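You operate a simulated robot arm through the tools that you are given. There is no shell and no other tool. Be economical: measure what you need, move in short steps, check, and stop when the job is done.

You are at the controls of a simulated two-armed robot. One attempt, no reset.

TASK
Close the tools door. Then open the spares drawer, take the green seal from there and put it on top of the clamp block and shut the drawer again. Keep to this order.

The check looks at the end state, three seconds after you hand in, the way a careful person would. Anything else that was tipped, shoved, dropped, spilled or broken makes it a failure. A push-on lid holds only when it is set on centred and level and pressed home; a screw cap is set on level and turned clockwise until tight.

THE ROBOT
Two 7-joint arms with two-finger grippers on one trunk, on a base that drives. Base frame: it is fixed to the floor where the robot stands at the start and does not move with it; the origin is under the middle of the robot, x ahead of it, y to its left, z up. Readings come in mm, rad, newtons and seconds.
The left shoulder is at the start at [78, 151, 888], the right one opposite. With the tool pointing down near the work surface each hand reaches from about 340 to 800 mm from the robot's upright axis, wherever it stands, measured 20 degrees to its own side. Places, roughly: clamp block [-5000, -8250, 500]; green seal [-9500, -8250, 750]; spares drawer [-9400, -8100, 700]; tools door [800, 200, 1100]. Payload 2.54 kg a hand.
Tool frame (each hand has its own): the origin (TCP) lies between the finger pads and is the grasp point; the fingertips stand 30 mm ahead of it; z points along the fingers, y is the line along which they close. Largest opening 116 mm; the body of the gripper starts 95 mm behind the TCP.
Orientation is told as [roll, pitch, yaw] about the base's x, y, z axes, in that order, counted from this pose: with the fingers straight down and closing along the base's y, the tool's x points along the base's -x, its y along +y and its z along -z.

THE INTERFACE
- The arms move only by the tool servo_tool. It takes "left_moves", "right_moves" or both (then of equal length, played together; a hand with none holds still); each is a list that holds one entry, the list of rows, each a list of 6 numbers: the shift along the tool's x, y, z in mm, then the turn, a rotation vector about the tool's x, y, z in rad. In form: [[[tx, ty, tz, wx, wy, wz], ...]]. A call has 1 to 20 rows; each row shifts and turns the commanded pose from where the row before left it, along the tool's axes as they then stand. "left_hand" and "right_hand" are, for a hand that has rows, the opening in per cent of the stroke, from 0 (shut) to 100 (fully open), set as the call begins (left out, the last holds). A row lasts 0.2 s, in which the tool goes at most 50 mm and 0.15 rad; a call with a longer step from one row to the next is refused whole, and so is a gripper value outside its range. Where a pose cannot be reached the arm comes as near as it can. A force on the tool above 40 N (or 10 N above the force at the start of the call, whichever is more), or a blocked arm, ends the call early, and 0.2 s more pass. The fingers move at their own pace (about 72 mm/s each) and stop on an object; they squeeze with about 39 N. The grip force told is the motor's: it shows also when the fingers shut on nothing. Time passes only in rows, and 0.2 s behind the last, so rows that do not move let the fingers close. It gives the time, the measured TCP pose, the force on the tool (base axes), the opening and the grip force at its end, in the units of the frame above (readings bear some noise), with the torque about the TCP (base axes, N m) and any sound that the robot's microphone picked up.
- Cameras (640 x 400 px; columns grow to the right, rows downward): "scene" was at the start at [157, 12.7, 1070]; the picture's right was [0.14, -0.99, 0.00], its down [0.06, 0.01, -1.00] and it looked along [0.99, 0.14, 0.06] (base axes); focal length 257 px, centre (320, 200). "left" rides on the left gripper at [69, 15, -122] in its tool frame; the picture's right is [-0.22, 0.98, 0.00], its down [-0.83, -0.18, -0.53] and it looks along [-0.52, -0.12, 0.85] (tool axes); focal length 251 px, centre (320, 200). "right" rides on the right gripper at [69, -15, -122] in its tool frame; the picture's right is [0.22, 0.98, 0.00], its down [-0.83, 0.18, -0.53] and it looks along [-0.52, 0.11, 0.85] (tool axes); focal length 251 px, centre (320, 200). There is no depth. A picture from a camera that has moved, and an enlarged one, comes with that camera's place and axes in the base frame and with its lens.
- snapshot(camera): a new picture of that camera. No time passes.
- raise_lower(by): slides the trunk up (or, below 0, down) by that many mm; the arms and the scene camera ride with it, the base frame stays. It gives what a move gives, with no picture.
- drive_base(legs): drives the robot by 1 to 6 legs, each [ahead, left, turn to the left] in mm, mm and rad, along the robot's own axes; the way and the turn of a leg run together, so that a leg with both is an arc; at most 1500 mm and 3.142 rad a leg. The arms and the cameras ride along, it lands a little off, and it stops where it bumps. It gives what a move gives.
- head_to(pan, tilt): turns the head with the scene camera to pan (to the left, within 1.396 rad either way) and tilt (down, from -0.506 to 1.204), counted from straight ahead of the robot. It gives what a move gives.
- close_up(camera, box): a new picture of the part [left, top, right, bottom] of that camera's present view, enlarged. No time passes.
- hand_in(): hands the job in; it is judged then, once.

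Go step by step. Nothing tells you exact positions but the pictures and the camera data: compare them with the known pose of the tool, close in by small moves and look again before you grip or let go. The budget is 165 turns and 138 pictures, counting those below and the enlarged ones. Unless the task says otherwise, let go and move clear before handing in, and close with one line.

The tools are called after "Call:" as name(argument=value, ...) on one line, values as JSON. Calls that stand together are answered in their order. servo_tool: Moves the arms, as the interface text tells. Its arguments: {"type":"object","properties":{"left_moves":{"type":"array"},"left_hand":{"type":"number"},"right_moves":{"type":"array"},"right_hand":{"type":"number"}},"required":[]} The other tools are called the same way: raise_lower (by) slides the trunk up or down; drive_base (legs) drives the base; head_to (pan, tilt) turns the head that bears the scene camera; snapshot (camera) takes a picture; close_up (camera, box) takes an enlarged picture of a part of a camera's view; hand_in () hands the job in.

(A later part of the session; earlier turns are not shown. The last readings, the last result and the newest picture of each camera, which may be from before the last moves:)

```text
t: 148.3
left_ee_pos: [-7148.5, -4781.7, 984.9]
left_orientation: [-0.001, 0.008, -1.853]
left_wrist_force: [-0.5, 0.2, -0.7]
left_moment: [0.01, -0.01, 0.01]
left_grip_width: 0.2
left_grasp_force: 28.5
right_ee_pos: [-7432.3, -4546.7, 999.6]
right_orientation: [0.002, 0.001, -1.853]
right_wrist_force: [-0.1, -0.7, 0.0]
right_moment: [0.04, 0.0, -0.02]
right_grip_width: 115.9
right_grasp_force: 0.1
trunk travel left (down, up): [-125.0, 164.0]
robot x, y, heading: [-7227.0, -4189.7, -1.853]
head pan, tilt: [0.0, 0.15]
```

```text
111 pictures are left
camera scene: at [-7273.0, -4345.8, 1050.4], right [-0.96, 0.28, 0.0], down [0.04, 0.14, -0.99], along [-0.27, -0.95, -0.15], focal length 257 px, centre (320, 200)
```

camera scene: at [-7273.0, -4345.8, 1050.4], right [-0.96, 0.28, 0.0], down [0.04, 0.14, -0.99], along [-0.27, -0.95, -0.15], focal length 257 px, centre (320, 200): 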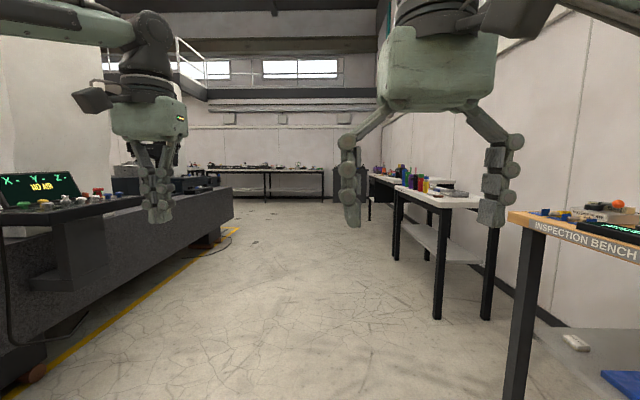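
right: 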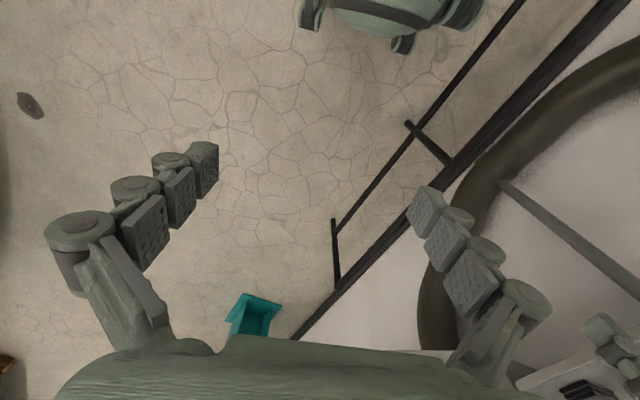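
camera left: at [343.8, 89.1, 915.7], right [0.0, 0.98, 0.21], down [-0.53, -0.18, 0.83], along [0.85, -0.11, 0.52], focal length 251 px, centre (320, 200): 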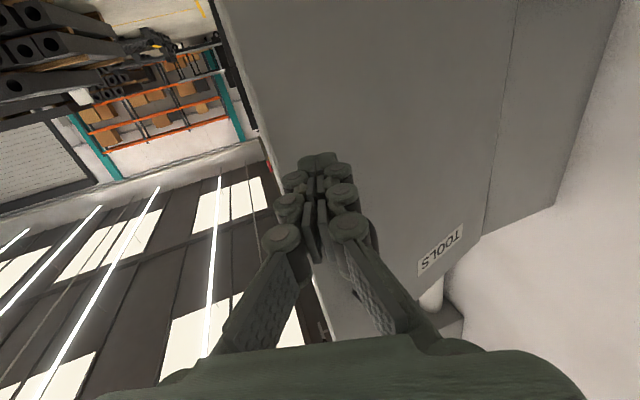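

The aisle stays clear; the target bench should be on the right ~4.3 m ahead. I shift 200 mm left and drive 2.2 m more.

Call:
drive_base(legs=[[500, 200, 0], [1500, 0, 0]])

Call:
head_to(pan=-0.25, tilt=0.2)

Call:
snapshot(camera="scene")

Call:
head_to(pan=0.7, tilt=0.1)

Call:
snapshot(camera="scene")

```text
t: 158.4
left_ee_pos: [-7505.8, -6748.6, 985.0]
left_orientation: [-0.002, 0.007, -1.852]
left_wrist_force: [0.2, 1.0, 0.0]
left_moment: [0.01, 0.0, 0.0]
left_grip_width: 0.0
left_grasp_force: 28.7
right_ee_pos: [-7791.0, -6515.3, 999.4]
right_orientation: [0.003, 0.0, -1.852]
right_wrist_force: [1.0, 0.0, -0.2]
right_moment: [0.02, 0.04, 0.01]
right_grip_width: 116.2
right_grasp_force: 0.0
trunk travel left (down, up): [-125.0, 164.0]
robot x, y, heading: [-7585.6, -6156.1, -1.854]
head pan, tilt: [0.0, 0.15]
```

```text
t: 159.2
left_ee_pos: [-7505.7, -6749.3, 984.0]
left_orientation: [-0.003, 0.007, -1.854]
left_wrist_force: [-0.2, -0.1, -0.1]
left_moment: [0.02, -0.05, -0.01]
left_grip_width: 0.0
left_grasp_force: 29.0
right_ee_pos: [-7791.0, -6513.8, 1000.5]
right_orientation: [0.002, -0.002, -1.852]
right_wrist_force: [-0.2, 0.8, -1.1]
right_moment: [-0.01, -0.03, -0.01]
right_grip_width: 116.0
right_grasp_force: 0.0
trunk travel left (down, up): [-125.0, 164.0]
robot x, y, heading: [-7587.3, -6160.6, -1.853]
head pan, tilt: [-0.25, 0.201]
```

```text
110 pictures are left
camera scene: at [-7654.0, -6304.5, 1045.8], right [-0.86, 0.5, 0.0], down [0.1, 0.17, -0.98], along [-0.49, -0.85, -0.2], focal length 257 px, centre (320, 200)
```

scene: 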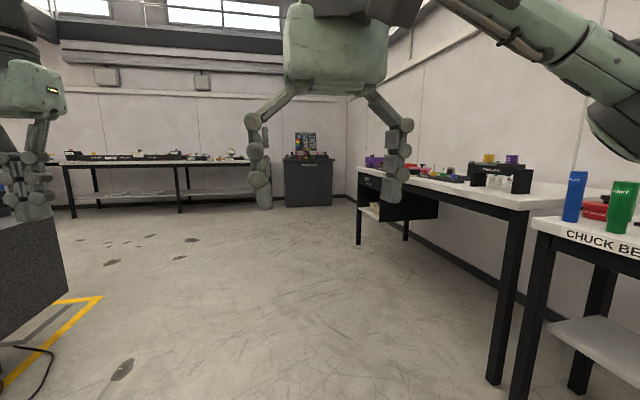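

```text
t: 160.4
left_ee_pos: [-7505.7, -6747.7, 984.4]
left_orientation: [-0.002, 0.006, -1.853]
left_wrist_force: [-1.3, 0.3, -0.1]
left_moment: [-0.03, 0.0, -0.03]
left_grip_width: 0.0
left_grasp_force: 28.8
right_ee_pos: [-7791.0, -6514.0, 1000.2]
right_orientation: [0.0, -0.002, -1.852]
right_wrist_force: [-0.2, -0.4, -0.8]
right_moment: [0.02, -0.03, -0.02]
right_grip_width: 116.1
right_grasp_force: 0.1
trunk travel left (down, up): [-125.0, 164.0]
robot x, y, heading: [-7587.7, -6159.7, -1.848]
head pan, tilt: [0.7, 0.099]
```

```text
109 pictures are left
camera scene: at [-7569.6, -6308.0, 1055.1], right [-0.91, -0.41, 0.0], down [-0.04, 0.09, -0.99], along [0.41, -0.91, -0.1], focal length 257 px, centre (320, 200)
```

scene: 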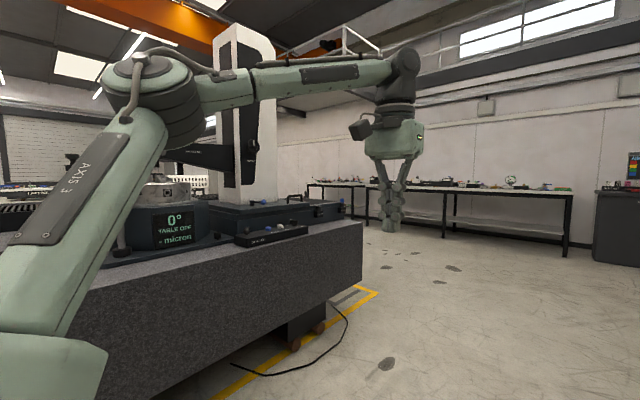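

The bench with an under-top drawer near its far end stands on the right. I drive alongside it and turn right to face the drawer.

Call:
drive_base(legs=[[1200, 0, 0], [1150, -250, 0], [0, 0, -1.6]])

Call:
head_to(pan=0.0, tilt=0.4)

Call:
snapshot(camera="scene")

```text
t: 176.1
left_ee_pos: [-9090.1, -8411.4, 986.0]
left_orientation: [-0.002, 0.006, 2.825]
left_wrist_force: [-0.4, 0.5, -0.9]
left_moment: [-0.02, 0.03, 0.02]
left_grip_width: 0.2
left_grasp_force: 28.7
right_ee_pos: [-8845.4, -8135.7, 1001.0]
right_orientation: [0.001, -0.002, 2.826]
right_wrist_force: [-1.1, 0.0, 0.1]
right_moment: [-0.01, 0.01, -0.04]
right_grip_width: 116.3
right_grasp_force: 0.0
trunk travel left (down, up): [-125.0, 164.0]
robot x, y, heading: [-8496.8, -8350.1, 2.826]
head pan, tilt: [0.7, 0.099]
```

```text
t: 177.2
left_ee_pos: [-9090.3, -8410.5, 984.3]
left_orientation: [-0.002, 0.008, 2.826]
left_wrist_force: [-1.2, 0.1, 0.9]
left_moment: [-0.01, 0.01, -0.01]
left_grip_width: 0.2
left_grasp_force: 28.7
right_ee_pos: [-8844.5, -8135.0, 1000.4]
right_orientation: [0.0, -0.002, 2.826]
right_wrist_force: [-0.3, -0.3, -0.1]
right_moment: [0.0, -0.03, 0.04]
right_grip_width: 115.9
right_grasp_force: 0.1
trunk travel left (down, up): [-125.0, 164.0]
robot x, y, heading: [-8501.7, -8349.9, 2.826]
head pan, tilt: [0.0, 0.4]
```

```text
108 pictures are left
camera scene: at [-8649.1, -8298.0, 1027.2], right [0.31, 0.95, 0.0], down [0.37, -0.12, -0.92], along [-0.88, 0.28, -0.39], focal length 257 px, centre (320, 200)
```

scene: 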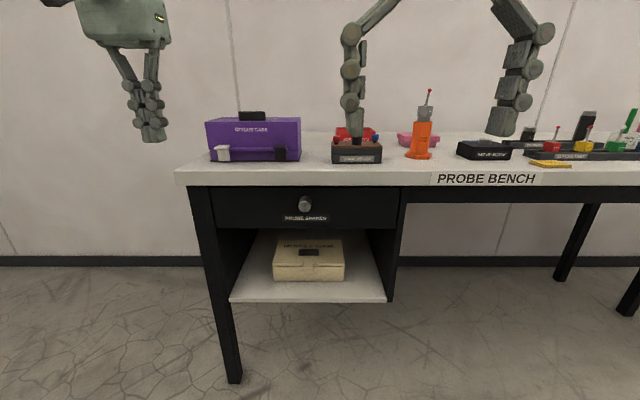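

Call:
close_up(camera="scene", box=[180, 90, 420, 240])

```text
2.67 times, centred on (300, 165) of scene
camera zoom: at [-8649.1, -8298.0, 1027.2], right [0.31, 0.95, 0.0], down [0.37, -0.12, -0.92], along [-0.88, 0.28, -0.39], focal length 685 px, centre (373, 293)
```

zoom: 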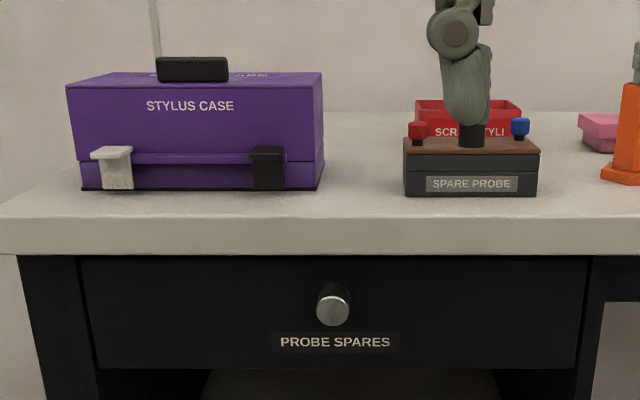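

The PROBE SPARES drawer has a knob at about (-9363, -8119, 700). I'll point the left hand forward, lower it to knob height and then align.

Call:
servo_tool(left_moves=[[[0, 0, 0, 0, -0.1428, 0], [0, 0, 0, 0, -0.1428, 0], [0, 0, 0, 0, -0.1428, 0], [0, 0, 0, 0, -0.1428, 0], [0, 0, 0, 0, -0.1428, 0], [0, 0, 0, 0, -0.1428, 0], [0, 0, 0, 0, -0.1428, 0], [0, 0, 0, 0, -0.1428, 0], [0, 0, 0, 0, -0.1428, 0], [0, 0, 0, 0, -0.1428, 0], [0, 0, 0, 0, -0.1428, 0]]], left_hand=60)

Call:
servo_tool(left_moves=[[[28, 0, 0, 0, 0, 0], [28, 0, 0, 0, 0, 0], [28, 0, 0, 0, 0, 0], [28, 0, 0, 0, 0, 0], [28, 0, 0, 0, 0, 0], [28, 0, 0, 0, 0, 0], [28, 0, 0, 0, 0, 0], [28, 0, 0, 0, 0, 0], [28, 0, 0, 0, 0, 0], [28, 0, 0, 0, 0, 0]]])

Call:
drive_base(legs=[[0, -150, 0]])

Call:
snapshot(camera="scene")

Call:
snapshot(camera="left")

```text
t: 179.6
left_ee_pos: [-9091.6, -8411.9, 983.8]
left_orientation: [-0.369, -1.565, -3.09]
left_wrist_force: [-0.8, 0.4, -0.2]
left_moment: [0.0, -0.05, -0.02]
left_grip_width: 69.5
left_grasp_force: 0.1
right_ee_pos: [-8844.8, -8135.9, 999.8]
right_orientation: [0.002, 0.0, 2.826]
right_wrist_force: [0.1, 0.1, 0.5]
right_moment: [-0.02, 0.02, -0.06]
right_grip_width: 116.2
right_grasp_force: 0.1
trunk travel left (down, up): [-125.0, 164.0]
robot x, y, heading: [-8499.3, -8350.5, 2.831]
head pan, tilt: [0.0, 0.4]
```

```text
t: 181.8
left_ee_pos: [-9107.6, -8407.3, 709.0]
left_orientation: [-0.264, -1.565, 3.09]
left_wrist_force: [-0.5, -0.6, -0.1]
left_moment: [-0.03, 0.01, -0.03]
left_grip_width: 69.6
left_grasp_force: 0.1
left hand out of reach, approached as far as the arm can: row 1, 2, 3
right_ee_pos: [-8845.8, -8135.5, 999.9]
right_orientation: [0.002, 0.0, 2.826]
right_wrist_force: [0.1, 0.5, 0.1]
right_moment: [0.02, 0.02, 0.05]
right_grip_width: 115.9
right_grasp_force: 0.0
trunk travel left (down, up): [-125.0, 164.0]
robot x, y, heading: [-8497.1, -8346.7, 2.826]
head pan, tilt: [0.0, 0.4]
```

```text
t: 183.9
left_ee_pos: [-9061.1, -8265.4, 710.2]
left_orientation: [-0.132, -1.564, 2.957]
left_wrist_force: [-0.1, 0.1, 0.8]
left_moment: [0.0, 0.01, 0.03]
left_grip_width: 69.7
left_grasp_force: 0.1
right_ee_pos: [-8797.7, -7992.6, 1000.6]
right_orientation: [0.0, -0.002, 2.827]
right_wrist_force: [0.0, -0.2, 0.2]
right_moment: [0.01, 0.02, 0.02]
right_grip_width: 116.1
right_grasp_force: 0.2
trunk travel left (down, up): [-125.0, 164.0]
robot x, y, heading: [-8449.9, -8205.3, 2.828]
head pan, tilt: [0.0, 0.4]
```

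```text
106 pictures are left
camera scene: at [-8602.8, -8155.4, 1027.2], right [0.31, 0.95, 0.0], down [0.37, -0.12, -0.92], along [-0.88, 0.28, -0.39], focal length 257 px, centre (320, 200)
```

scene: 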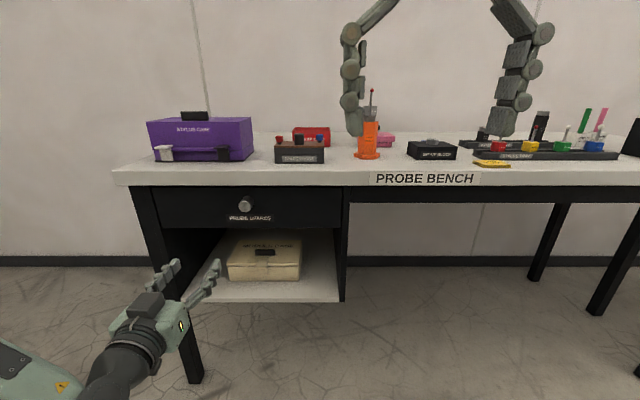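

```text
105 pictures are left
camera left: at [-8949.1, -8317.2, 641.4], right [-0.3, -0.93, 0.21], down [0.56, 0.01, 0.83], along [-0.77, 0.37, 0.52], focal length 251 px, centre (320, 200)
```

left: 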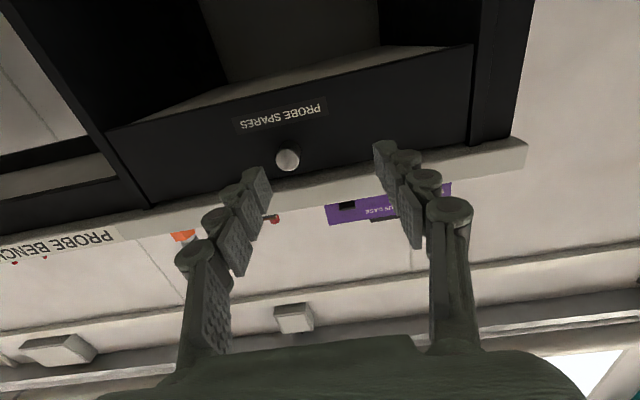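

Triangulation puts the knob at about (-9225, -8151, 763), i.e. 190 mm ahead, 57 mm right and 52 mm above the left TCP. I align and approach part way.

Call:
servo_tool(left_moves=[[[-17, -19, 0, 0, 0, 0], [-17, -19, 0, 0, 0, 0], [-18, -19, 0, 0, 0, 0], [0, 0, 25, 0, 0, 0], [0, 0, 25, 0, 0, 0], [0, 0, 25, 0, 0, 0], [0, 0, 25, 0, 0, 0], [0, 0, 0, 0, 0, 0]]])

Call:
snapshot(camera="left")

Call:
snapshot(camera="scene")

```text
t: 185.7
left_ee_pos: [-9138.0, -8180.3, 762.0]
left_orientation: [-0.192, -1.564, 3.019]
left_wrist_force: [-0.4, -0.1, 0.0]
left_moment: [0.04, -0.02, -0.02]
left_grip_width: 69.5
left_grasp_force: 0.0
right_ee_pos: [-8799.3, -7992.3, 1000.5]
right_orientation: [0.003, -0.002, 2.825]
right_wrist_force: [-0.2, -0.1, 0.6]
right_moment: [0.0, 0.01, -0.02]
right_grip_width: 116.2
right_grasp_force: 0.2
trunk travel left (down, up): [-125.0, 164.0]
robot x, y, heading: [-8454.7, -8205.0, 2.821]
head pan, tilt: [0.0, 0.4]
```

```text
104 pictures are left
camera left: at [-9027.0, -8232.3, 693.2], right [-0.3, -0.93, 0.21], down [0.56, 0.01, 0.83], along [-0.77, 0.37, 0.52], focal length 251 px, centre (320, 200)
```

left: 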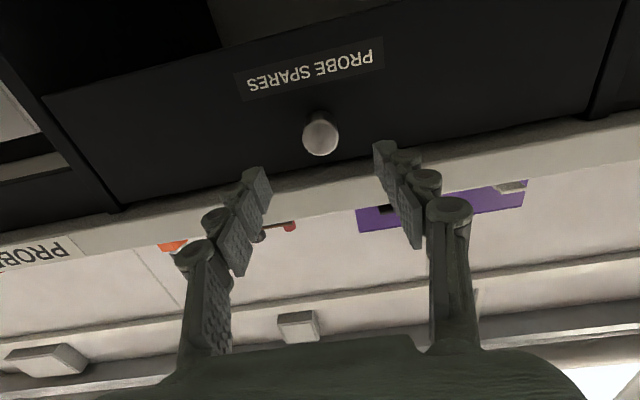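

```text
103 pictures are left
camera scene: at [-8602.8, -8155.4, 1027.2], right [0.31, 0.95, 0.0], down [0.37, -0.12, -0.92], along [-0.88, 0.28, -0.39], focal length 257 px, centre (320, 200)
```

scene: 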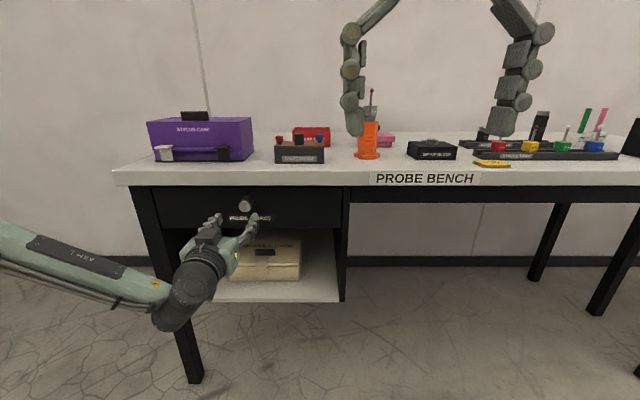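

Alignment is good; the knob is ~100 mm beyond the TCP. I advance 75 mm and check.

Call:
servo_tool(left_moves=[[[0, 0, 20, 0, 0, 0], [0, 0, 20, 0, 0, 0], [0, 0, 20, 0, 0, 0], [0, 0, 15, 0, 0, 0], [0, 0, 0, 0, 0, 0]]])

Call:
snapshot(camera="left")

Call:
close_up(camera="scene", box=[180, 160, 340, 260])

```text
t: 186.9
left_ee_pos: [-9208.6, -8158.0, 759.7]
left_orientation: [-0.141, -1.559, 2.965]
left_wrist_force: [-0.4, 0.1, 1.2]
left_moment: [0.01, 0.01, -0.03]
left_grip_width: 69.3
left_grasp_force: 0.2
right_ee_pos: [-8799.1, -7992.8, 1000.5]
right_orientation: [0.003, -0.001, 2.825]
right_wrist_force: [0.7, -0.1, 0.7]
right_moment: [0.01, 0.06, 0.01]
right_grip_width: 116.0
right_grasp_force: 0.0
trunk travel left (down, up): [-125.0, 164.0]
robot x, y, heading: [-8451.0, -8206.9, 2.824]
head pan, tilt: [0.0, 0.4]
```

```text
102 pictures are left
camera left: at [-9097.9, -8209.9, 693.6], right [-0.31, -0.93, 0.21], down [0.56, 0.01, 0.83], along [-0.77, 0.37, 0.51], focal length 251 px, centre (320, 200)
```

left: 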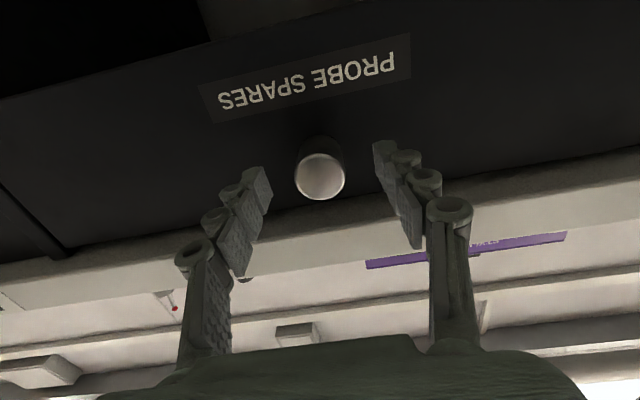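

```text
4.00 times, centred on (260, 210) of scene
camera zoom: at [-8602.8, -8155.4, 1027.2], right [0.31, 0.95, 0.0], down [0.37, -0.12, -0.92], along [-0.88, 0.28, -0.39], focal length 1028 px, centre (560, 160)
```

zoom: 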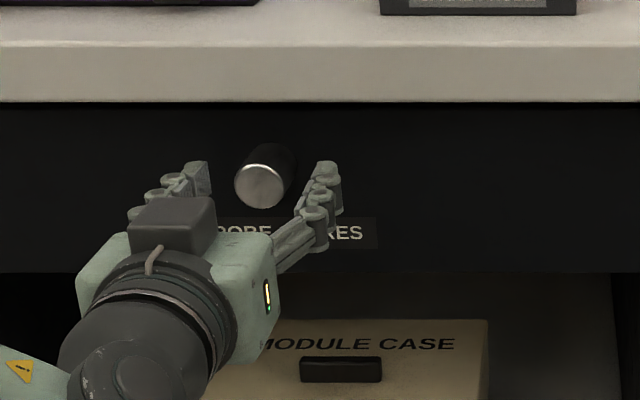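

The knob's cap is 20 mm ahead of the TCP, with the tips beginning to straddle it. I advance 14 mm and close.

Call:
servo_tool(left_moves=[[[0, 0, 5, 0, 0, 0], [0, 0, 5, 0, 0, 0], [0, 0, 4, 0, 0, 0], [0, 0, 0, 0, 0, 0]]])

Call:
servo_tool(left_moves=[[[0, 0, 0, 0, 0, 0], [0, 0, 0, 0, 0, 0], [0, 0, 0, 0, 0, 0], [0, 0, 0, 0, 0, 0]]], left_hand=0)

Call:
snapshot(camera="left")

```text
t: 187.9
left_ee_pos: [-9222.6, -8157.7, 764.9]
left_orientation: [-0.121, -1.562, 2.943]
left_wrist_force: [0.1, 0.2, -1.4]
left_moment: [-0.02, 0.01, 0.0]
left_grip_width: 69.4
left_grasp_force: 0.1
left hand out of reach, approached as far as the arm can: row 1, 3
right_ee_pos: [-8799.6, -7993.0, 999.8]
right_orientation: [0.001, -0.002, 2.826]
right_wrist_force: [-0.4, 0.2, 0.0]
right_moment: [0.01, 0.01, 0.02]
right_grip_width: 115.8
right_grasp_force: 0.0
trunk travel left (down, up): [-125.0, 164.0]
robot x, y, heading: [-8450.0, -8211.7, 2.827]
head pan, tilt: [0.0, 0.4]
```

```text
t: 188.9
left_ee_pos: [-9219.1, -8155.0, 765.0]
left_orientation: [-0.006, -1.561, 2.824]
left_wrist_force: [4.5, 15.5, -1.1]
left_moment: [0.17, -0.02, -0.54]
left_grip_width: 31.3
left_grasp_force: 44.9
right_ee_pos: [-8798.2, -7992.1, 1001.5]
right_orientation: [0.002, 0.0, 2.826]
right_wrist_force: [-0.3, -0.2, 1.0]
right_moment: [0.0, 0.0, 0.02]
right_grip_width: 115.8
right_grasp_force: 0.0
trunk travel left (down, up): [-125.0, 164.0]
robot x, y, heading: [-8453.3, -8200.4, 2.827]
head pan, tilt: [0.0, 0.4]
```

```text
100 pictures are left
camera left: at [-9108.8, -8207.6, 697.8], right [-0.31, -0.93, 0.21], down [0.56, 0.01, 0.83], along [-0.77, 0.38, 0.51], focal length 251 px, centre (320, 200)
```

left: 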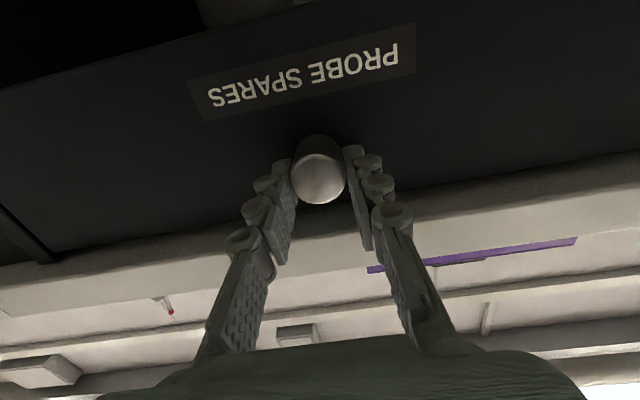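

Knob is gripped (31 mm). I pull the drawer straight back in small steps.

Call:
servo_tool(left_moves=[[[0, 0, -10, 0, 0, 0], [0, 0, -10, 0, 0, 0], [0, 0, -10, 0, 0, 0], [0, 0, -12, 0, 0, 0], [0, 0, -12, 0, 0, 0], [0, 0, -12, 0, 0, 0], [0, 0, -12, 0, 0, 0], [0, 0, -12, 0, 0, 0], [0, 0, -12, 0, 0, 0], [0, 0, -12, 0, 0, 0], [0, 0, -12, 0, 0, 0], [0, 0, -12, 0, 0, 0], [0, 0, -12, 0, 0, 0], [0, 0, 0, 0, 0, 0]]])

Call:
snapshot(camera="scene")

```text
t: 191.9
left_ee_pos: [-9076.1, -8202.4, 766.0]
left_orientation: [0.13, -1.557, 2.691]
left_wrist_force: [8.8, 29.4, -4.2]
left_moment: [0.17, -0.08, -0.84]
left_grip_width: 31.3
left_grasp_force: 45.2
right_ee_pos: [-8798.4, -7990.6, 999.7]
right_orientation: [0.004, 0.0, 2.826]
right_wrist_force: [0.0, -0.4, 0.2]
right_moment: [0.0, -0.03, -0.01]
right_grip_width: 116.1
right_grasp_force: 0.1
trunk travel left (down, up): [-125.0, 164.0]
robot x, y, heading: [-8451.6, -8204.7, 2.829]
head pan, tilt: [0.0, 0.4]
```

```text
99 pictures are left
camera scene: at [-8602.6, -8153.7, 1027.1], right [0.31, 0.95, 0.0], down [0.37, -0.12, -0.92], along [-0.88, 0.28, -0.39], focal length 257 px, centre (320, 200)
```

scene: 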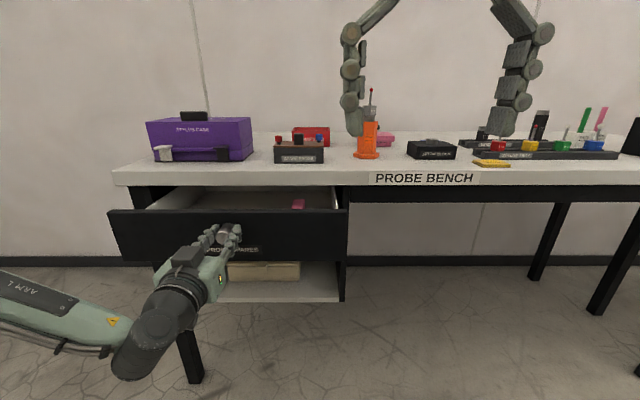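

The drawer is 150 mm out. I relieve the sideways force a bit and pull further by driving the base back.

Call:
servo_tool(left_moves=[[[0, -2, 0, 0, 0, 0], [0, -2, 0, 0, 0, 0], [0, 0, 0, 0, 0, 0]]])

Call:
drive_base(legs=[[-100, 0, 0]])

Call:
snapshot(camera="scene")

```text
t: 192.7
left_ee_pos: [-9076.9, -8201.6, 765.8]
left_orientation: [0.052, -1.56, 2.775]
left_wrist_force: [7.3, 13.0, -3.3]
left_moment: [-0.26, -0.71, -0.5]
left_grip_width: 31.2
left_grasp_force: 45.5
right_ee_pos: [-8799.8, -7991.8, 1000.2]
right_orientation: [0.003, 0.002, 2.827]
right_wrist_force: [0.6, 0.5, -0.1]
right_moment: [0.01, 0.0, 0.01]
right_grip_width: 116.1
right_grasp_force: 0.1
trunk travel left (down, up): [-125.0, 164.0]
robot x, y, heading: [-8454.0, -8210.1, 2.826]
head pan, tilt: [0.0, 0.4]
```

```text
t: 193.8
left_ee_pos: [-8982.3, -8232.3, 764.5]
left_orientation: [-0.021, -1.559, 2.851]
left_wrist_force: [4.1, 9.0, -7.3]
left_moment: [-0.22, -0.66, -0.29]
left_grip_width: 31.0
left_grasp_force: 44.9
right_ee_pos: [-8705.9, -8023.5, 999.3]
right_orientation: [0.001, 0.0, 2.827]
right_wrist_force: [-0.2, 0.2, -0.1]
right_moment: [0.0, 0.02, -0.03]
right_grip_width: 116.0
right_grasp_force: 0.1
trunk travel left (down, up): [-125.0, 164.0]
robot x, y, heading: [-8356.0, -8235.0, 2.826]
head pan, tilt: [0.0, 0.4]
```

```text
98 pictures are left
camera scene: at [-8508.4, -8185.7, 1027.1], right [0.31, 0.95, 0.0], down [0.37, -0.12, -0.92], along [-0.88, 0.28, -0.39], focal length 257 px, centre (320, 200)
```

scene: 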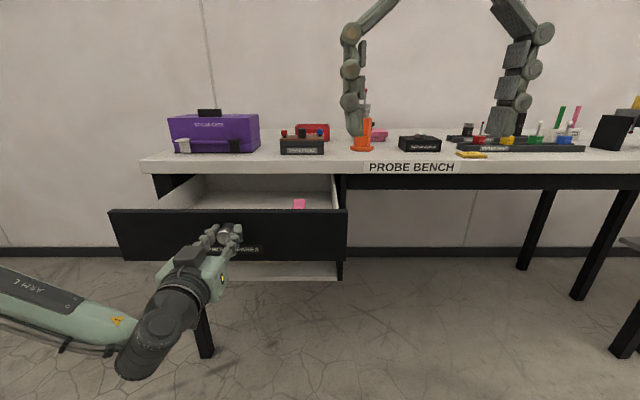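

The drawer is 250 mm out. I release the knob, back off and raise the trunk to look inside from above.

Call:
servo_tool(left_moves=[[[0, 0, 0, 0, 0, 0], [0, 0, 0, 0, 0, 0], [0, 0, 0, 0, 0, 0]]], left_hand=70)

Call:
drive_base(legs=[[-100, 0, 0]])

Call:
raise_lower(by=160)

Call:
snapshot(camera="scene")

```text
t: 194.6
left_ee_pos: [-8981.6, -8231.0, 764.9]
left_orientation: [-0.091, -1.56, 2.919]
left_wrist_force: [0.5, 0.4, -0.1]
left_moment: [0.0, 0.0, -0.03]
left_grip_width: 81.3
left_grasp_force: 0.1
right_ee_pos: [-8705.7, -8023.8, 1000.7]
right_orientation: [0.003, -0.002, 2.826]
right_wrist_force: [-0.8, 0.3, -0.2]
right_moment: [0.03, -0.02, -0.01]
right_grip_width: 116.1
right_grasp_force: 0.0
trunk travel left (down, up): [-125.0, 164.0]
robot x, y, heading: [-8354.5, -8235.8, 2.833]
head pan, tilt: [0.0, 0.4]
```

```text
t: 195.8
left_ee_pos: [-8887.8, -8262.7, 765.7]
left_orientation: [-0.09, -1.564, 2.917]
left_wrist_force: [0.2, -0.2, 0.4]
left_moment: [0.01, -0.03, 0.0]
left_grip_width: 81.3
left_grasp_force: 0.1
right_ee_pos: [-8610.5, -8053.6, 999.7]
right_orientation: [0.001, -0.002, 2.825]
right_wrist_force: [0.1, 0.2, -0.3]
right_moment: [0.02, 0.01, 0.0]
right_grip_width: 116.0
right_grasp_force: 0.0
trunk travel left (down, up): [-125.0, 164.0]
robot x, y, heading: [-8258.7, -8266.5, 2.825]
head pan, tilt: [0.0, 0.4]
```

```text
t: 197.6
left_ee_pos: [-8887.3, -8262.0, 925.4]
left_orientation: [-0.085, -1.564, 2.911]
left_wrist_force: [0.3, 1.2, 0.3]
left_moment: [-0.01, 0.03, 0.0]
left_grip_width: 81.2
left_grasp_force: 0.1
right_ee_pos: [-8609.7, -8053.6, 1160.6]
right_orientation: [0.003, 0.0, 2.825]
right_wrist_force: [-1.1, 0.0, -0.2]
right_moment: [0.02, 0.0, -0.01]
right_grip_width: 116.0
right_grasp_force: 0.0
trunk travel left (down, up): [-285.0, 4.0]
robot x, y, heading: [-8261.4, -8268.3, 2.828]
head pan, tilt: [0.0, 0.4]
```

```text
97 pictures are left
camera scene: at [-8413.8, -8216.7, 1187.1], right [0.31, 0.95, 0.0], down [0.37, -0.12, -0.92], along [-0.88, 0.28, -0.39], focal length 257 px, centre (320, 200)
```

scene: 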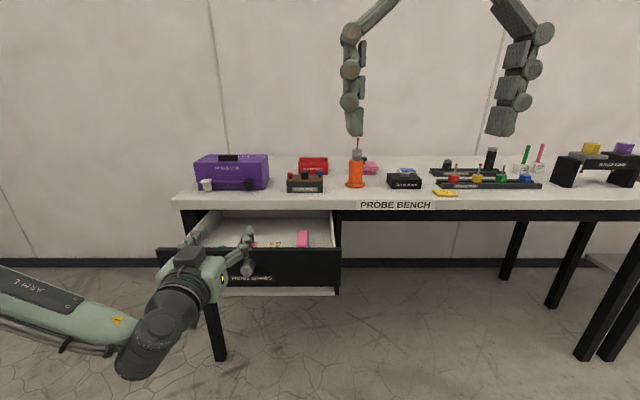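

The left hand blocks the view; I move it aside to the left and tilt the head down.

Call:
servo_tool(left_moves=[[[0, 40, 0, 0, 0, 0], [0, 40, 0, 0, 0, 0], [0, 40, 0, 0, 0, 0], [0, 40, 0, 0, 0, 0], [0, 40, 0, 0, 0, 0]]])

Call:
drive_base(legs=[[150, -60, 0]])

Call:
head_to(pan=0.2, tilt=0.7)

Call:
snapshot(camera="scene")

```text
t: 198.8
left_ee_pos: [-8950.0, -8453.9, 924.4]
left_orientation: [-0.125, -1.562, 2.949]
left_wrist_force: [1.1, 0.2, 0.1]
left_moment: [-0.01, 0.0, -0.02]
left_grip_width: 80.9
left_grasp_force: 0.1
right_ee_pos: [-8609.0, -8053.9, 1161.1]
right_orientation: [0.003, -0.002, 2.826]
right_wrist_force: [-0.4, 0.4, -0.4]
right_moment: [0.03, 0.0, 0.02]
right_grip_width: 116.0
right_grasp_force: 0.0
trunk travel left (down, up): [-285.0, 4.0]
robot x, y, heading: [-8265.0, -8264.4, 2.831]
head pan, tilt: [0.0, 0.4]
```

```text
t: 200.2
left_ee_pos: [-9074.4, -8349.6, 925.4]
left_orientation: [-0.061, -1.56, 2.885]
left_wrist_force: [-0.3, 0.0, 0.2]
left_moment: [0.0, 0.02, 0.02]
left_grip_width: 81.1
left_grasp_force: 0.0
right_ee_pos: [-8734.6, -7950.9, 1159.4]
right_orientation: [0.0, 0.0, 2.825]
right_wrist_force: [-0.7, 0.6, 0.4]
right_moment: [0.01, -0.03, 0.0]
right_grip_width: 115.9
right_grasp_force: 0.1
trunk travel left (down, up): [-285.0, 4.0]
robot x, y, heading: [-8385.5, -8163.8, 2.832]
head pan, tilt: [0.0, 0.4]
```

```text
t: 201.0
left_ee_pos: [-9073.8, -8349.5, 925.8]
left_orientation: [-0.083, -1.561, 2.907]
left_wrist_force: [-0.4, 0.7, 0.6]
left_moment: [0.01, 0.0, 0.0]
left_grip_width: 81.2
left_grasp_force: 0.1
right_ee_pos: [-8734.0, -7951.1, 1159.8]
right_orientation: [0.003, -0.002, 2.826]
right_wrist_force: [0.0, 0.6, 1.0]
right_moment: [0.04, -0.02, -0.01]
right_grip_width: 115.8
right_grasp_force: 0.1
trunk travel left (down, up): [-285.0, 4.0]
robot x, y, heading: [-8383.1, -8165.6, 2.827]
head pan, tilt: [0.201, 0.7]
```

```text
96 pictures are left
camera scene: at [-8533.6, -8132.6, 1160.4], right [0.11, 0.99, 0.0], down [0.64, -0.07, -0.77], along [-0.76, 0.09, -0.64], focal length 257 px, centre (320, 200)
```

scene: 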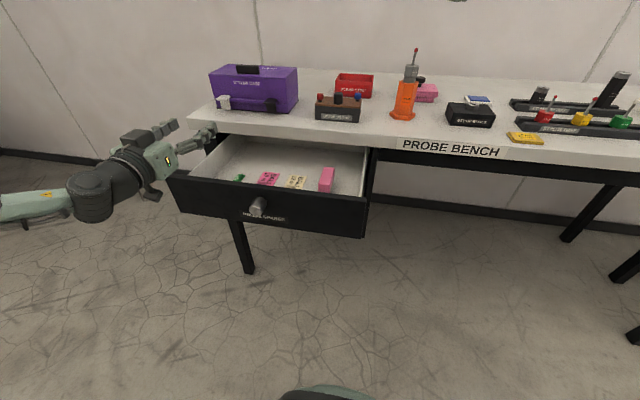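

Call:
close_up(camera="scene", box=[180, 125, 380, 225])

Call:
snapshot(camera="right")

```text
3.20 times, centred on (280, 175) of scene
camera zoom: at [-8533.6, -8132.6, 1160.4], right [0.11, 0.99, 0.0], down [0.64, -0.07, -0.77], along [-0.76, 0.09, -0.64], focal length 822 px, centre (448, 280)
```

zoom: 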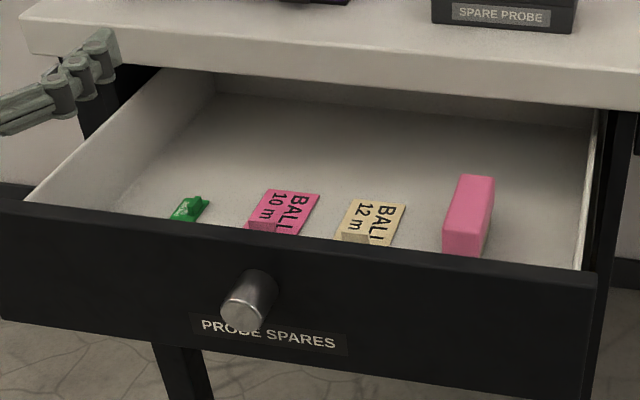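

```text
94 pictures are left
camera right: at [-8663.2, -7957.8, 1281.6], right [-0.1, -0.99, 0.0], down [-0.84, 0.09, 0.53], along [-0.53, 0.05, -0.84], focal length 251 px, centre (320, 200)
```

right: 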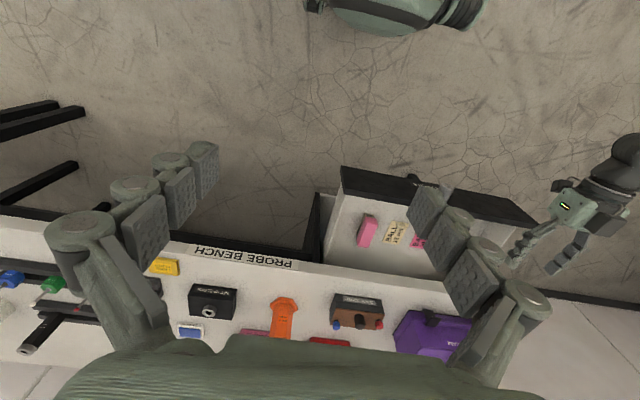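

The green seal sits near the left front of the drawer, at about (-9168, -8295). I turn the left hand fingers-down and bring the robot closer so it comes above the seal.

Call:
servo_tool(left_moves=[[[0, 0, 0, 0, 0.1428, 0], [0, 0, 0, 0, 0.1428, 0], [0, 0, 0, 0, 0.1428, 0], [0, 0, 0, 0, 0.1428, 0], [0, 0, 0, 0, 0.1428, 0], [0, 0, 0, 0, 0.1428, 0], [0, 0, 0, 0, 0.1428, 0], [0, 0, 0, 0, 0.1428, 0], [0, 0, 0, 0, 0.1428, 0], [0, 0, 0, 0, 0.1428, 0], [0, 0, 0, 0, 0.1428, 0], [0, 0, -40, 0, 0, 0], [0, 0, -40, 0, 0, 0]]])

Call:
drive_base(legs=[[110, 100, 0]])

Call:
snapshot(camera="left")

Call:
snapshot(camera="scene")

```text
t: 203.8
left_ee_pos: [-9075.4, -8349.7, 1006.0]
left_orientation: [-0.001, 0.008, 2.823]
left_wrist_force: [0.0, 0.7, 0.2]
left_moment: [0.01, 0.0, 0.01]
left_grip_width: 81.3
left_grasp_force: 0.0
right_ee_pos: [-8732.7, -7948.7, 1159.9]
right_orientation: [0.001, 0.0, 2.824]
right_wrist_force: [-0.3, 0.0, 0.3]
right_moment: [-0.02, 0.02, -0.01]
right_grip_width: 116.0
right_grasp_force: 0.1
trunk travel left (down, up): [-285.0, 4.0]
robot x, y, heading: [-8384.7, -8167.9, 2.83]
head pan, tilt: [0.201, 0.7]
```

```text
t: 205.4
left_ee_pos: [-9210.0, -8410.4, 1003.3]
left_orientation: [-0.002, 0.009, 2.825]
left_wrist_force: [0.4, 0.2, 0.4]
left_moment: [0.01, 0.0, 0.02]
left_grip_width: 81.2
left_grasp_force: 0.1
right_ee_pos: [-8869.4, -8011.1, 1160.5]
right_orientation: [0.001, 0.0, 2.825]
right_wrist_force: [-0.3, -0.3, -0.3]
right_moment: [0.03, -0.03, 0.01]
right_grip_width: 115.9
right_grasp_force: 0.0
trunk travel left (down, up): [-285.0, 4.0]
robot x, y, heading: [-8521.6, -8222.7, 2.829]
head pan, tilt: [0.201, 0.7]
```

```text
93 pictures are left
camera left: at [-9150.4, -8445.0, 1127.4], right [-0.51, -0.86, 0.0], down [-0.73, 0.43, 0.53], along [-0.45, 0.27, -0.85], focal length 251 px, centre (320, 200)
```

left: 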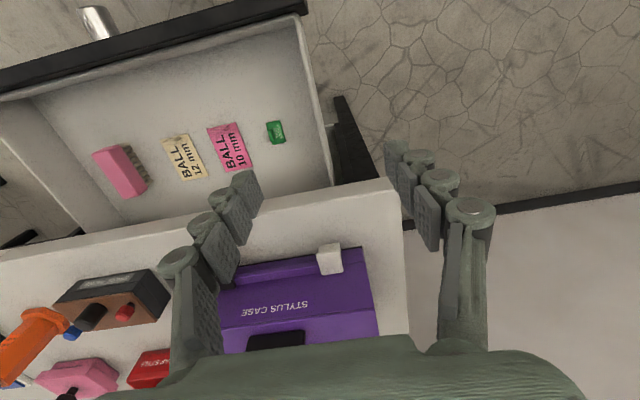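

```text
92 pictures are left
camera scene: at [-8668.7, -8193.0, 1160.3], right [0.11, 0.99, 0.0], down [0.64, -0.07, -0.76], along [-0.76, 0.09, -0.64], focal length 257 px, centre (320, 200)
```

scene: 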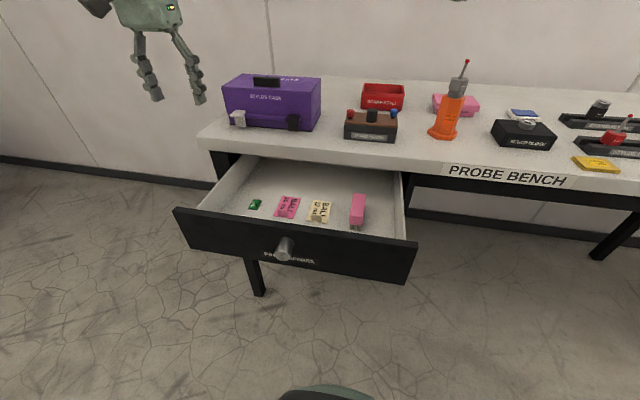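

Three sightlines agree on the seal at about (-9217, -8311, 698). I move above it, descend to z≈830 and look again.

Call:
servo_tool(left_moves=[[[-18, -46, 0, 0, 0, 0], [-18, -46, 0, 0, 0, 0], [0, 0, 30, 0, 0, 0], [0, 0, 30, 0, 0, 0], [0, 0, 30, 0, 0, 0], [0, 0, 30, 0, 0, 0], [0, 0, 30, 0, 0, 0], [0, 0, 20, 0, 0, 0], [0, 0, 0, 0, 0, 0]]])

Call:
snapshot(camera="left")

Call:
snapshot(camera="scene")

```text
t: 207.4
left_ee_pos: [-9212.4, -8311.8, 834.9]
left_orientation: [-0.003, 0.008, 2.826]
left_wrist_force: [-0.1, -0.2, 0.7]
left_moment: [0.0, 0.01, -0.03]
left_grip_width: 81.3
left_grasp_force: 0.1
right_ee_pos: [-8867.9, -8011.0, 1160.4]
right_orientation: [0.002, -0.002, 2.826]
right_wrist_force: [0.0, -0.9, 0.2]
right_moment: [0.0, 0.02, -0.03]
right_grip_width: 116.0
right_grasp_force: 0.0
trunk travel left (down, up): [-285.0, 4.0]
robot x, y, heading: [-8522.2, -8228.4, 2.825]
head pan, tilt: [0.201, 0.7]
```

```text
91 pictures are left
camera left: at [-9154.0, -8346.7, 957.7], right [-0.51, -0.86, 0.0], down [-0.73, 0.43, 0.53], along [-0.45, 0.27, -0.85], focal length 251 px, centre (320, 200)
```

left: 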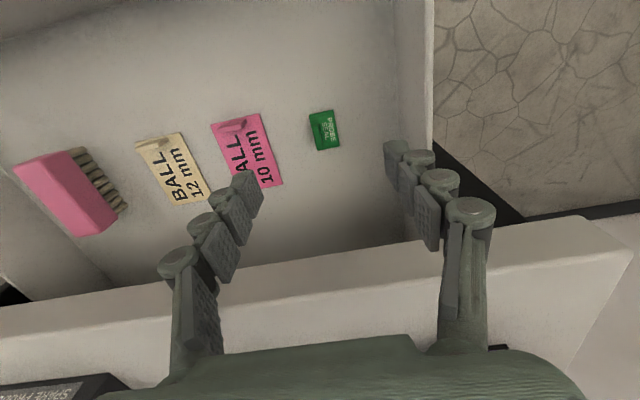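

```text
90 pictures are left
camera scene: at [-8668.2, -8192.8, 1160.4], right [0.11, 0.99, 0.0], down [0.64, -0.07, -0.77], along [-0.76, 0.09, -0.64], focal length 257 px, centre (320, 200)
```

scene: 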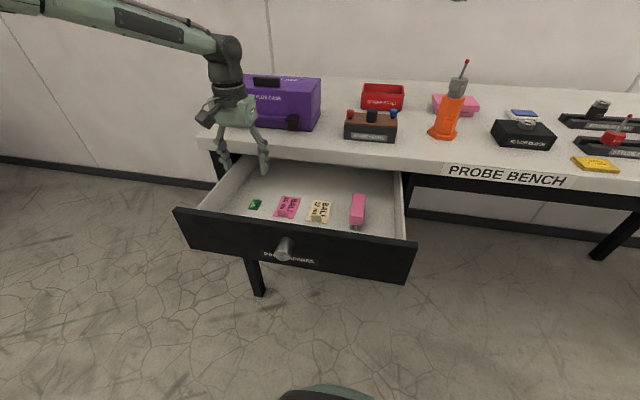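

The seal is nearly under the fingers. I correct 5 mm and descend 70 mm, then look again.

Call:
servo_tool(left_moves=[[[-5, 1, 20, 0, 0, 0], [0, 0, 25, 0, 0, 0], [0, 0, 20, 0, 0, 0], [0, 0, 0, 0, 0, 0]]])

Call:
snapshot(camera="left")

Call:
close_up(camera="scene", box=[180, 110, 340, 230])

```text
t: 208.4
left_ee_pos: [-9217.9, -8311.2, 770.1]
left_orientation: [0.0, 0.009, 2.825]
left_wrist_force: [0.0, 0.5, 0.2]
left_moment: [-0.01, -0.02, 0.02]
left_grip_width: 81.0
left_grasp_force: 0.0
right_ee_pos: [-8869.4, -8010.6, 1159.8]
right_orientation: [0.002, -0.001, 2.826]
right_wrist_force: [-0.5, -0.1, -0.4]
right_moment: [0.02, 0.0, 0.0]
right_grip_width: 116.1
right_grasp_force: 0.0
trunk travel left (down, up): [-285.0, 4.0]
robot x, y, heading: [-8522.5, -8222.8, 2.827]
head pan, tilt: [0.201, 0.7]
```

```text
89 pictures are left
camera left: at [-9158.8, -8346.3, 892.2], right [-0.51, -0.86, 0.0], down [-0.73, 0.43, 0.53], along [-0.45, 0.27, -0.85], focal length 251 px, centre (320, 200)
```

left: 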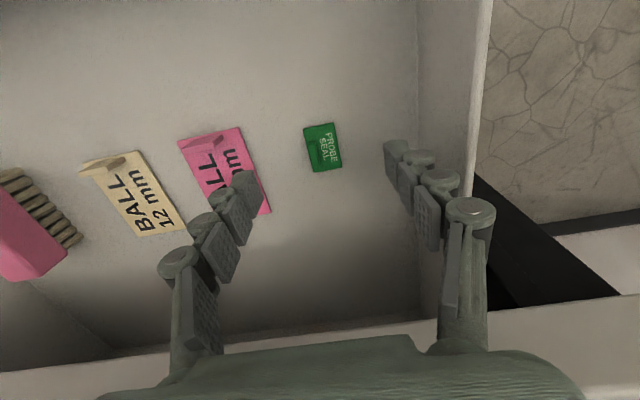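

```text
3.33 times, centred on (260, 170) of scene
camera zoom: at [-8668.2, -8192.9, 1160.4], right [0.11, 0.99, 0.0], down [0.64, -0.07, -0.77], along [-0.76, 0.09, -0.64], focal length 857 px, centre (520, 300)
```

zoom: 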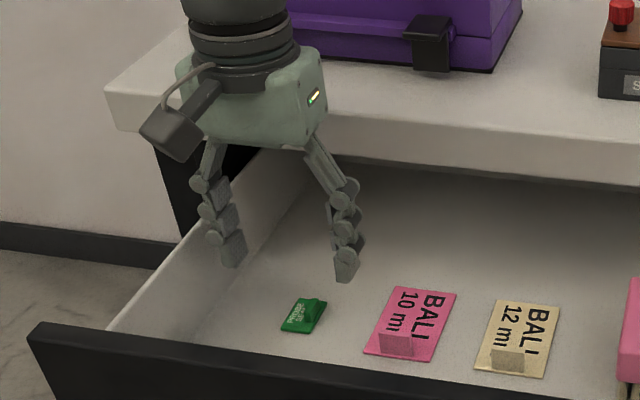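

Call:
close_up(camera="left", box=[280, 110, 360, 180])

Call:
close_up(camera="scene", box=[240, 190, 280, 215])

```text
5.71 times, centred on (320, 145) of left
camera zoom: at [-9158.8, -8346.3, 892.2], right [-0.51, -0.86, 0.0], down [-0.73, 0.43, 0.53], along [-0.45, 0.27, -0.85], focal length 1437 px, centre (320, 514)
```

zoom: 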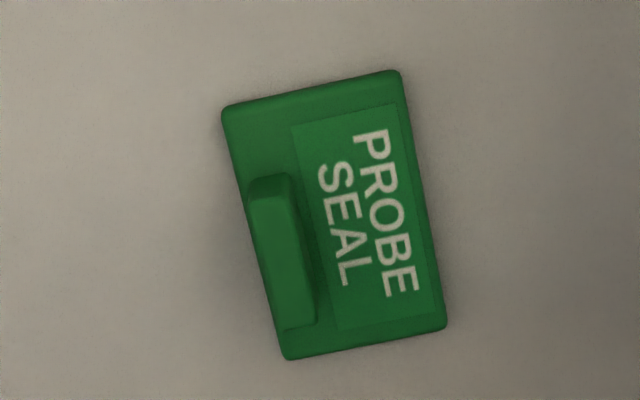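

```text
16.00 times, centred on (260, 202) of scene
camera zoom: at [-8668.2, -8192.9, 1160.4], right [0.11, 0.99, 0.0], down [0.64, -0.07, -0.77], along [-0.76, 0.09, -0.64], focal length 4112 px, centre (1280, 160)
```

zoom: 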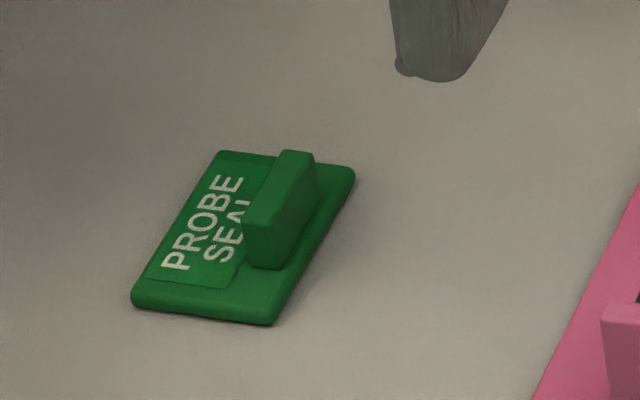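

The seal is a small plate with an upright rib, aligned with the hand; I'll pinch the rib. I centre on it, narrow the fingers and descend to tip height ~705, then check.

Call:
servo_tool(left_moves=[[[-5, -8, 0, 0, 0, 0], [0, 0, 15, 0, 0, 0], [0, 0, 20, 0, 0, 0], [0, 0, 0, 0, 0, 0]]], left_hand=32)

Call:
close_up(camera="left", box=[220, 100, 420, 225])

Call:
close_up(camera="scene", box=[220, 165, 300, 215])

```text
t: 209.4
left_ee_pos: [-9211.4, -8310.5, 741.6]
left_orientation: [-0.001, 0.007, 2.827]
left_wrist_force: [-0.1, -0.3, -0.2]
left_moment: [0.04, 0.0, 0.01]
left_grip_width: 36.9
left_grasp_force: 0.0
left hand out of reach, approached as far as the arm can: row 2, 3
right_ee_pos: [-8868.5, -8011.0, 1160.5]
right_orientation: [0.0, -0.002, 2.825]
right_wrist_force: [-0.2, -0.1, 0.2]
right_moment: [0.04, 0.0, 0.02]
right_grip_width: 115.9
right_grasp_force: 0.1
trunk travel left (down, up): [-285.0, 4.0]
robot x, y, heading: [-8518.2, -8224.7, 2.83]
head pan, tilt: [0.201, 0.7]
```

```text
3.20 times, centred on (320, 162) of left
camera zoom: at [-9150.8, -8345.0, 864.3], right [-0.51, -0.86, 0.0], down [-0.73, 0.43, 0.53], along [-0.45, 0.27, -0.85], focal length 805 px, centre (320, 320)
```

zoom: 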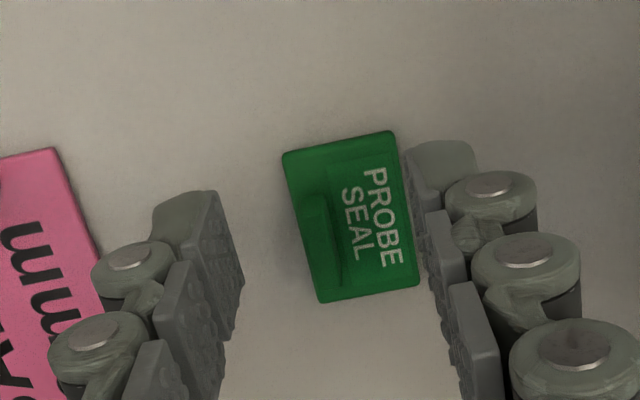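

```text
8.00 times, centred on (260, 190) of scene
camera zoom: at [-8668.2, -8192.8, 1160.4], right [0.11, 0.99, 0.0], down [0.64, -0.07, -0.76], along [-0.76, 0.09, -0.64], focal length 2056 px, centre (800, 280)
```

zoom: 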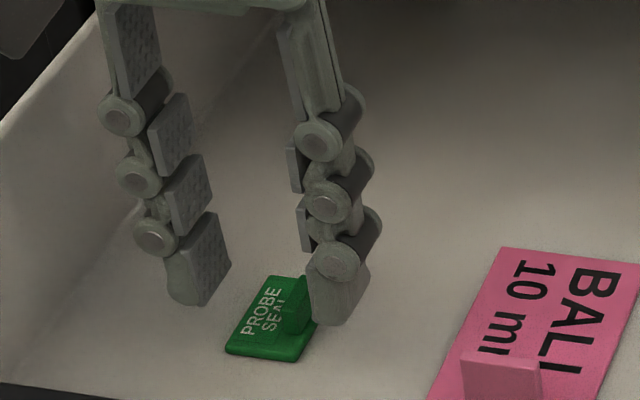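

The hand hits the arm's reach because the trunk is raised. I lift the hand, lower the trunk 120 mm and then descend again with the small correction.

Call:
servo_tool(left_moves=[[[0, 0, -30, 0, 0, 0], [0, 0, -30, 0, 0, 0], [0, 0, -30, 0, 0, 0], [0, 0, -40, 0, 0, 0], [0, 0, 0, 0, 0, 0]]])

Call:
raise_lower(by=-120)

Call:
snapshot(camera="left")

```text
t: 210.7
left_ee_pos: [-9211.1, -8309.4, 872.6]
left_orientation: [-0.001, 0.01, 2.824]
left_wrist_force: [-0.3, 0.0, -0.1]
left_moment: [0.01, 0.01, 0.02]
left_grip_width: 37.2
left_grasp_force: 0.0
right_ee_pos: [-8868.9, -8010.1, 1160.7]
right_orientation: [0.003, 0.0, 2.824]
right_wrist_force: [-0.6, 0.8, 0.6]
right_moment: [0.0, 0.05, -0.01]
right_grip_width: 116.0
right_grasp_force: 0.0
trunk travel left (down, up): [-285.0, 4.0]
robot x, y, heading: [-8519.8, -8221.3, 2.827]
head pan, tilt: [0.201, 0.7]
```

```text
t: 212.2
left_ee_pos: [-9211.2, -8308.9, 753.1]
left_orientation: [0.0, 0.009, 2.827]
left_wrist_force: [-0.2, -0.1, -0.6]
left_moment: [0.04, 0.01, 0.0]
left_grip_width: 37.0
left_grasp_force: 0.0
right_ee_pos: [-8868.5, -8010.9, 1040.9]
right_orientation: [0.001, -0.003, 2.827]
right_wrist_force: [0.2, -1.1, 0.1]
right_moment: [0.02, -0.02, 0.02]
right_grip_width: 116.0
right_grasp_force: 0.1
trunk travel left (down, up): [-165.0, 124.0]
robot x, y, heading: [-8525.8, -8222.8, 2.826]
head pan, tilt: [0.201, 0.7]
```

```text
83 pictures are left
camera left: at [-9151.3, -8343.9, 875.4], right [-0.51, -0.86, 0.0], down [-0.73, 0.43, 0.53], along [-0.45, 0.27, -0.85], focal length 251 px, centre (320, 200)
```

left: 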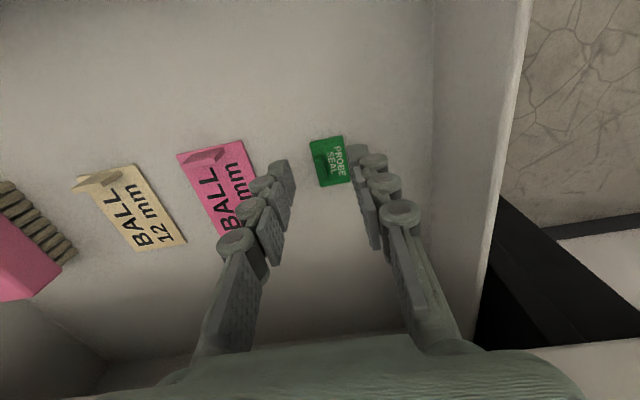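

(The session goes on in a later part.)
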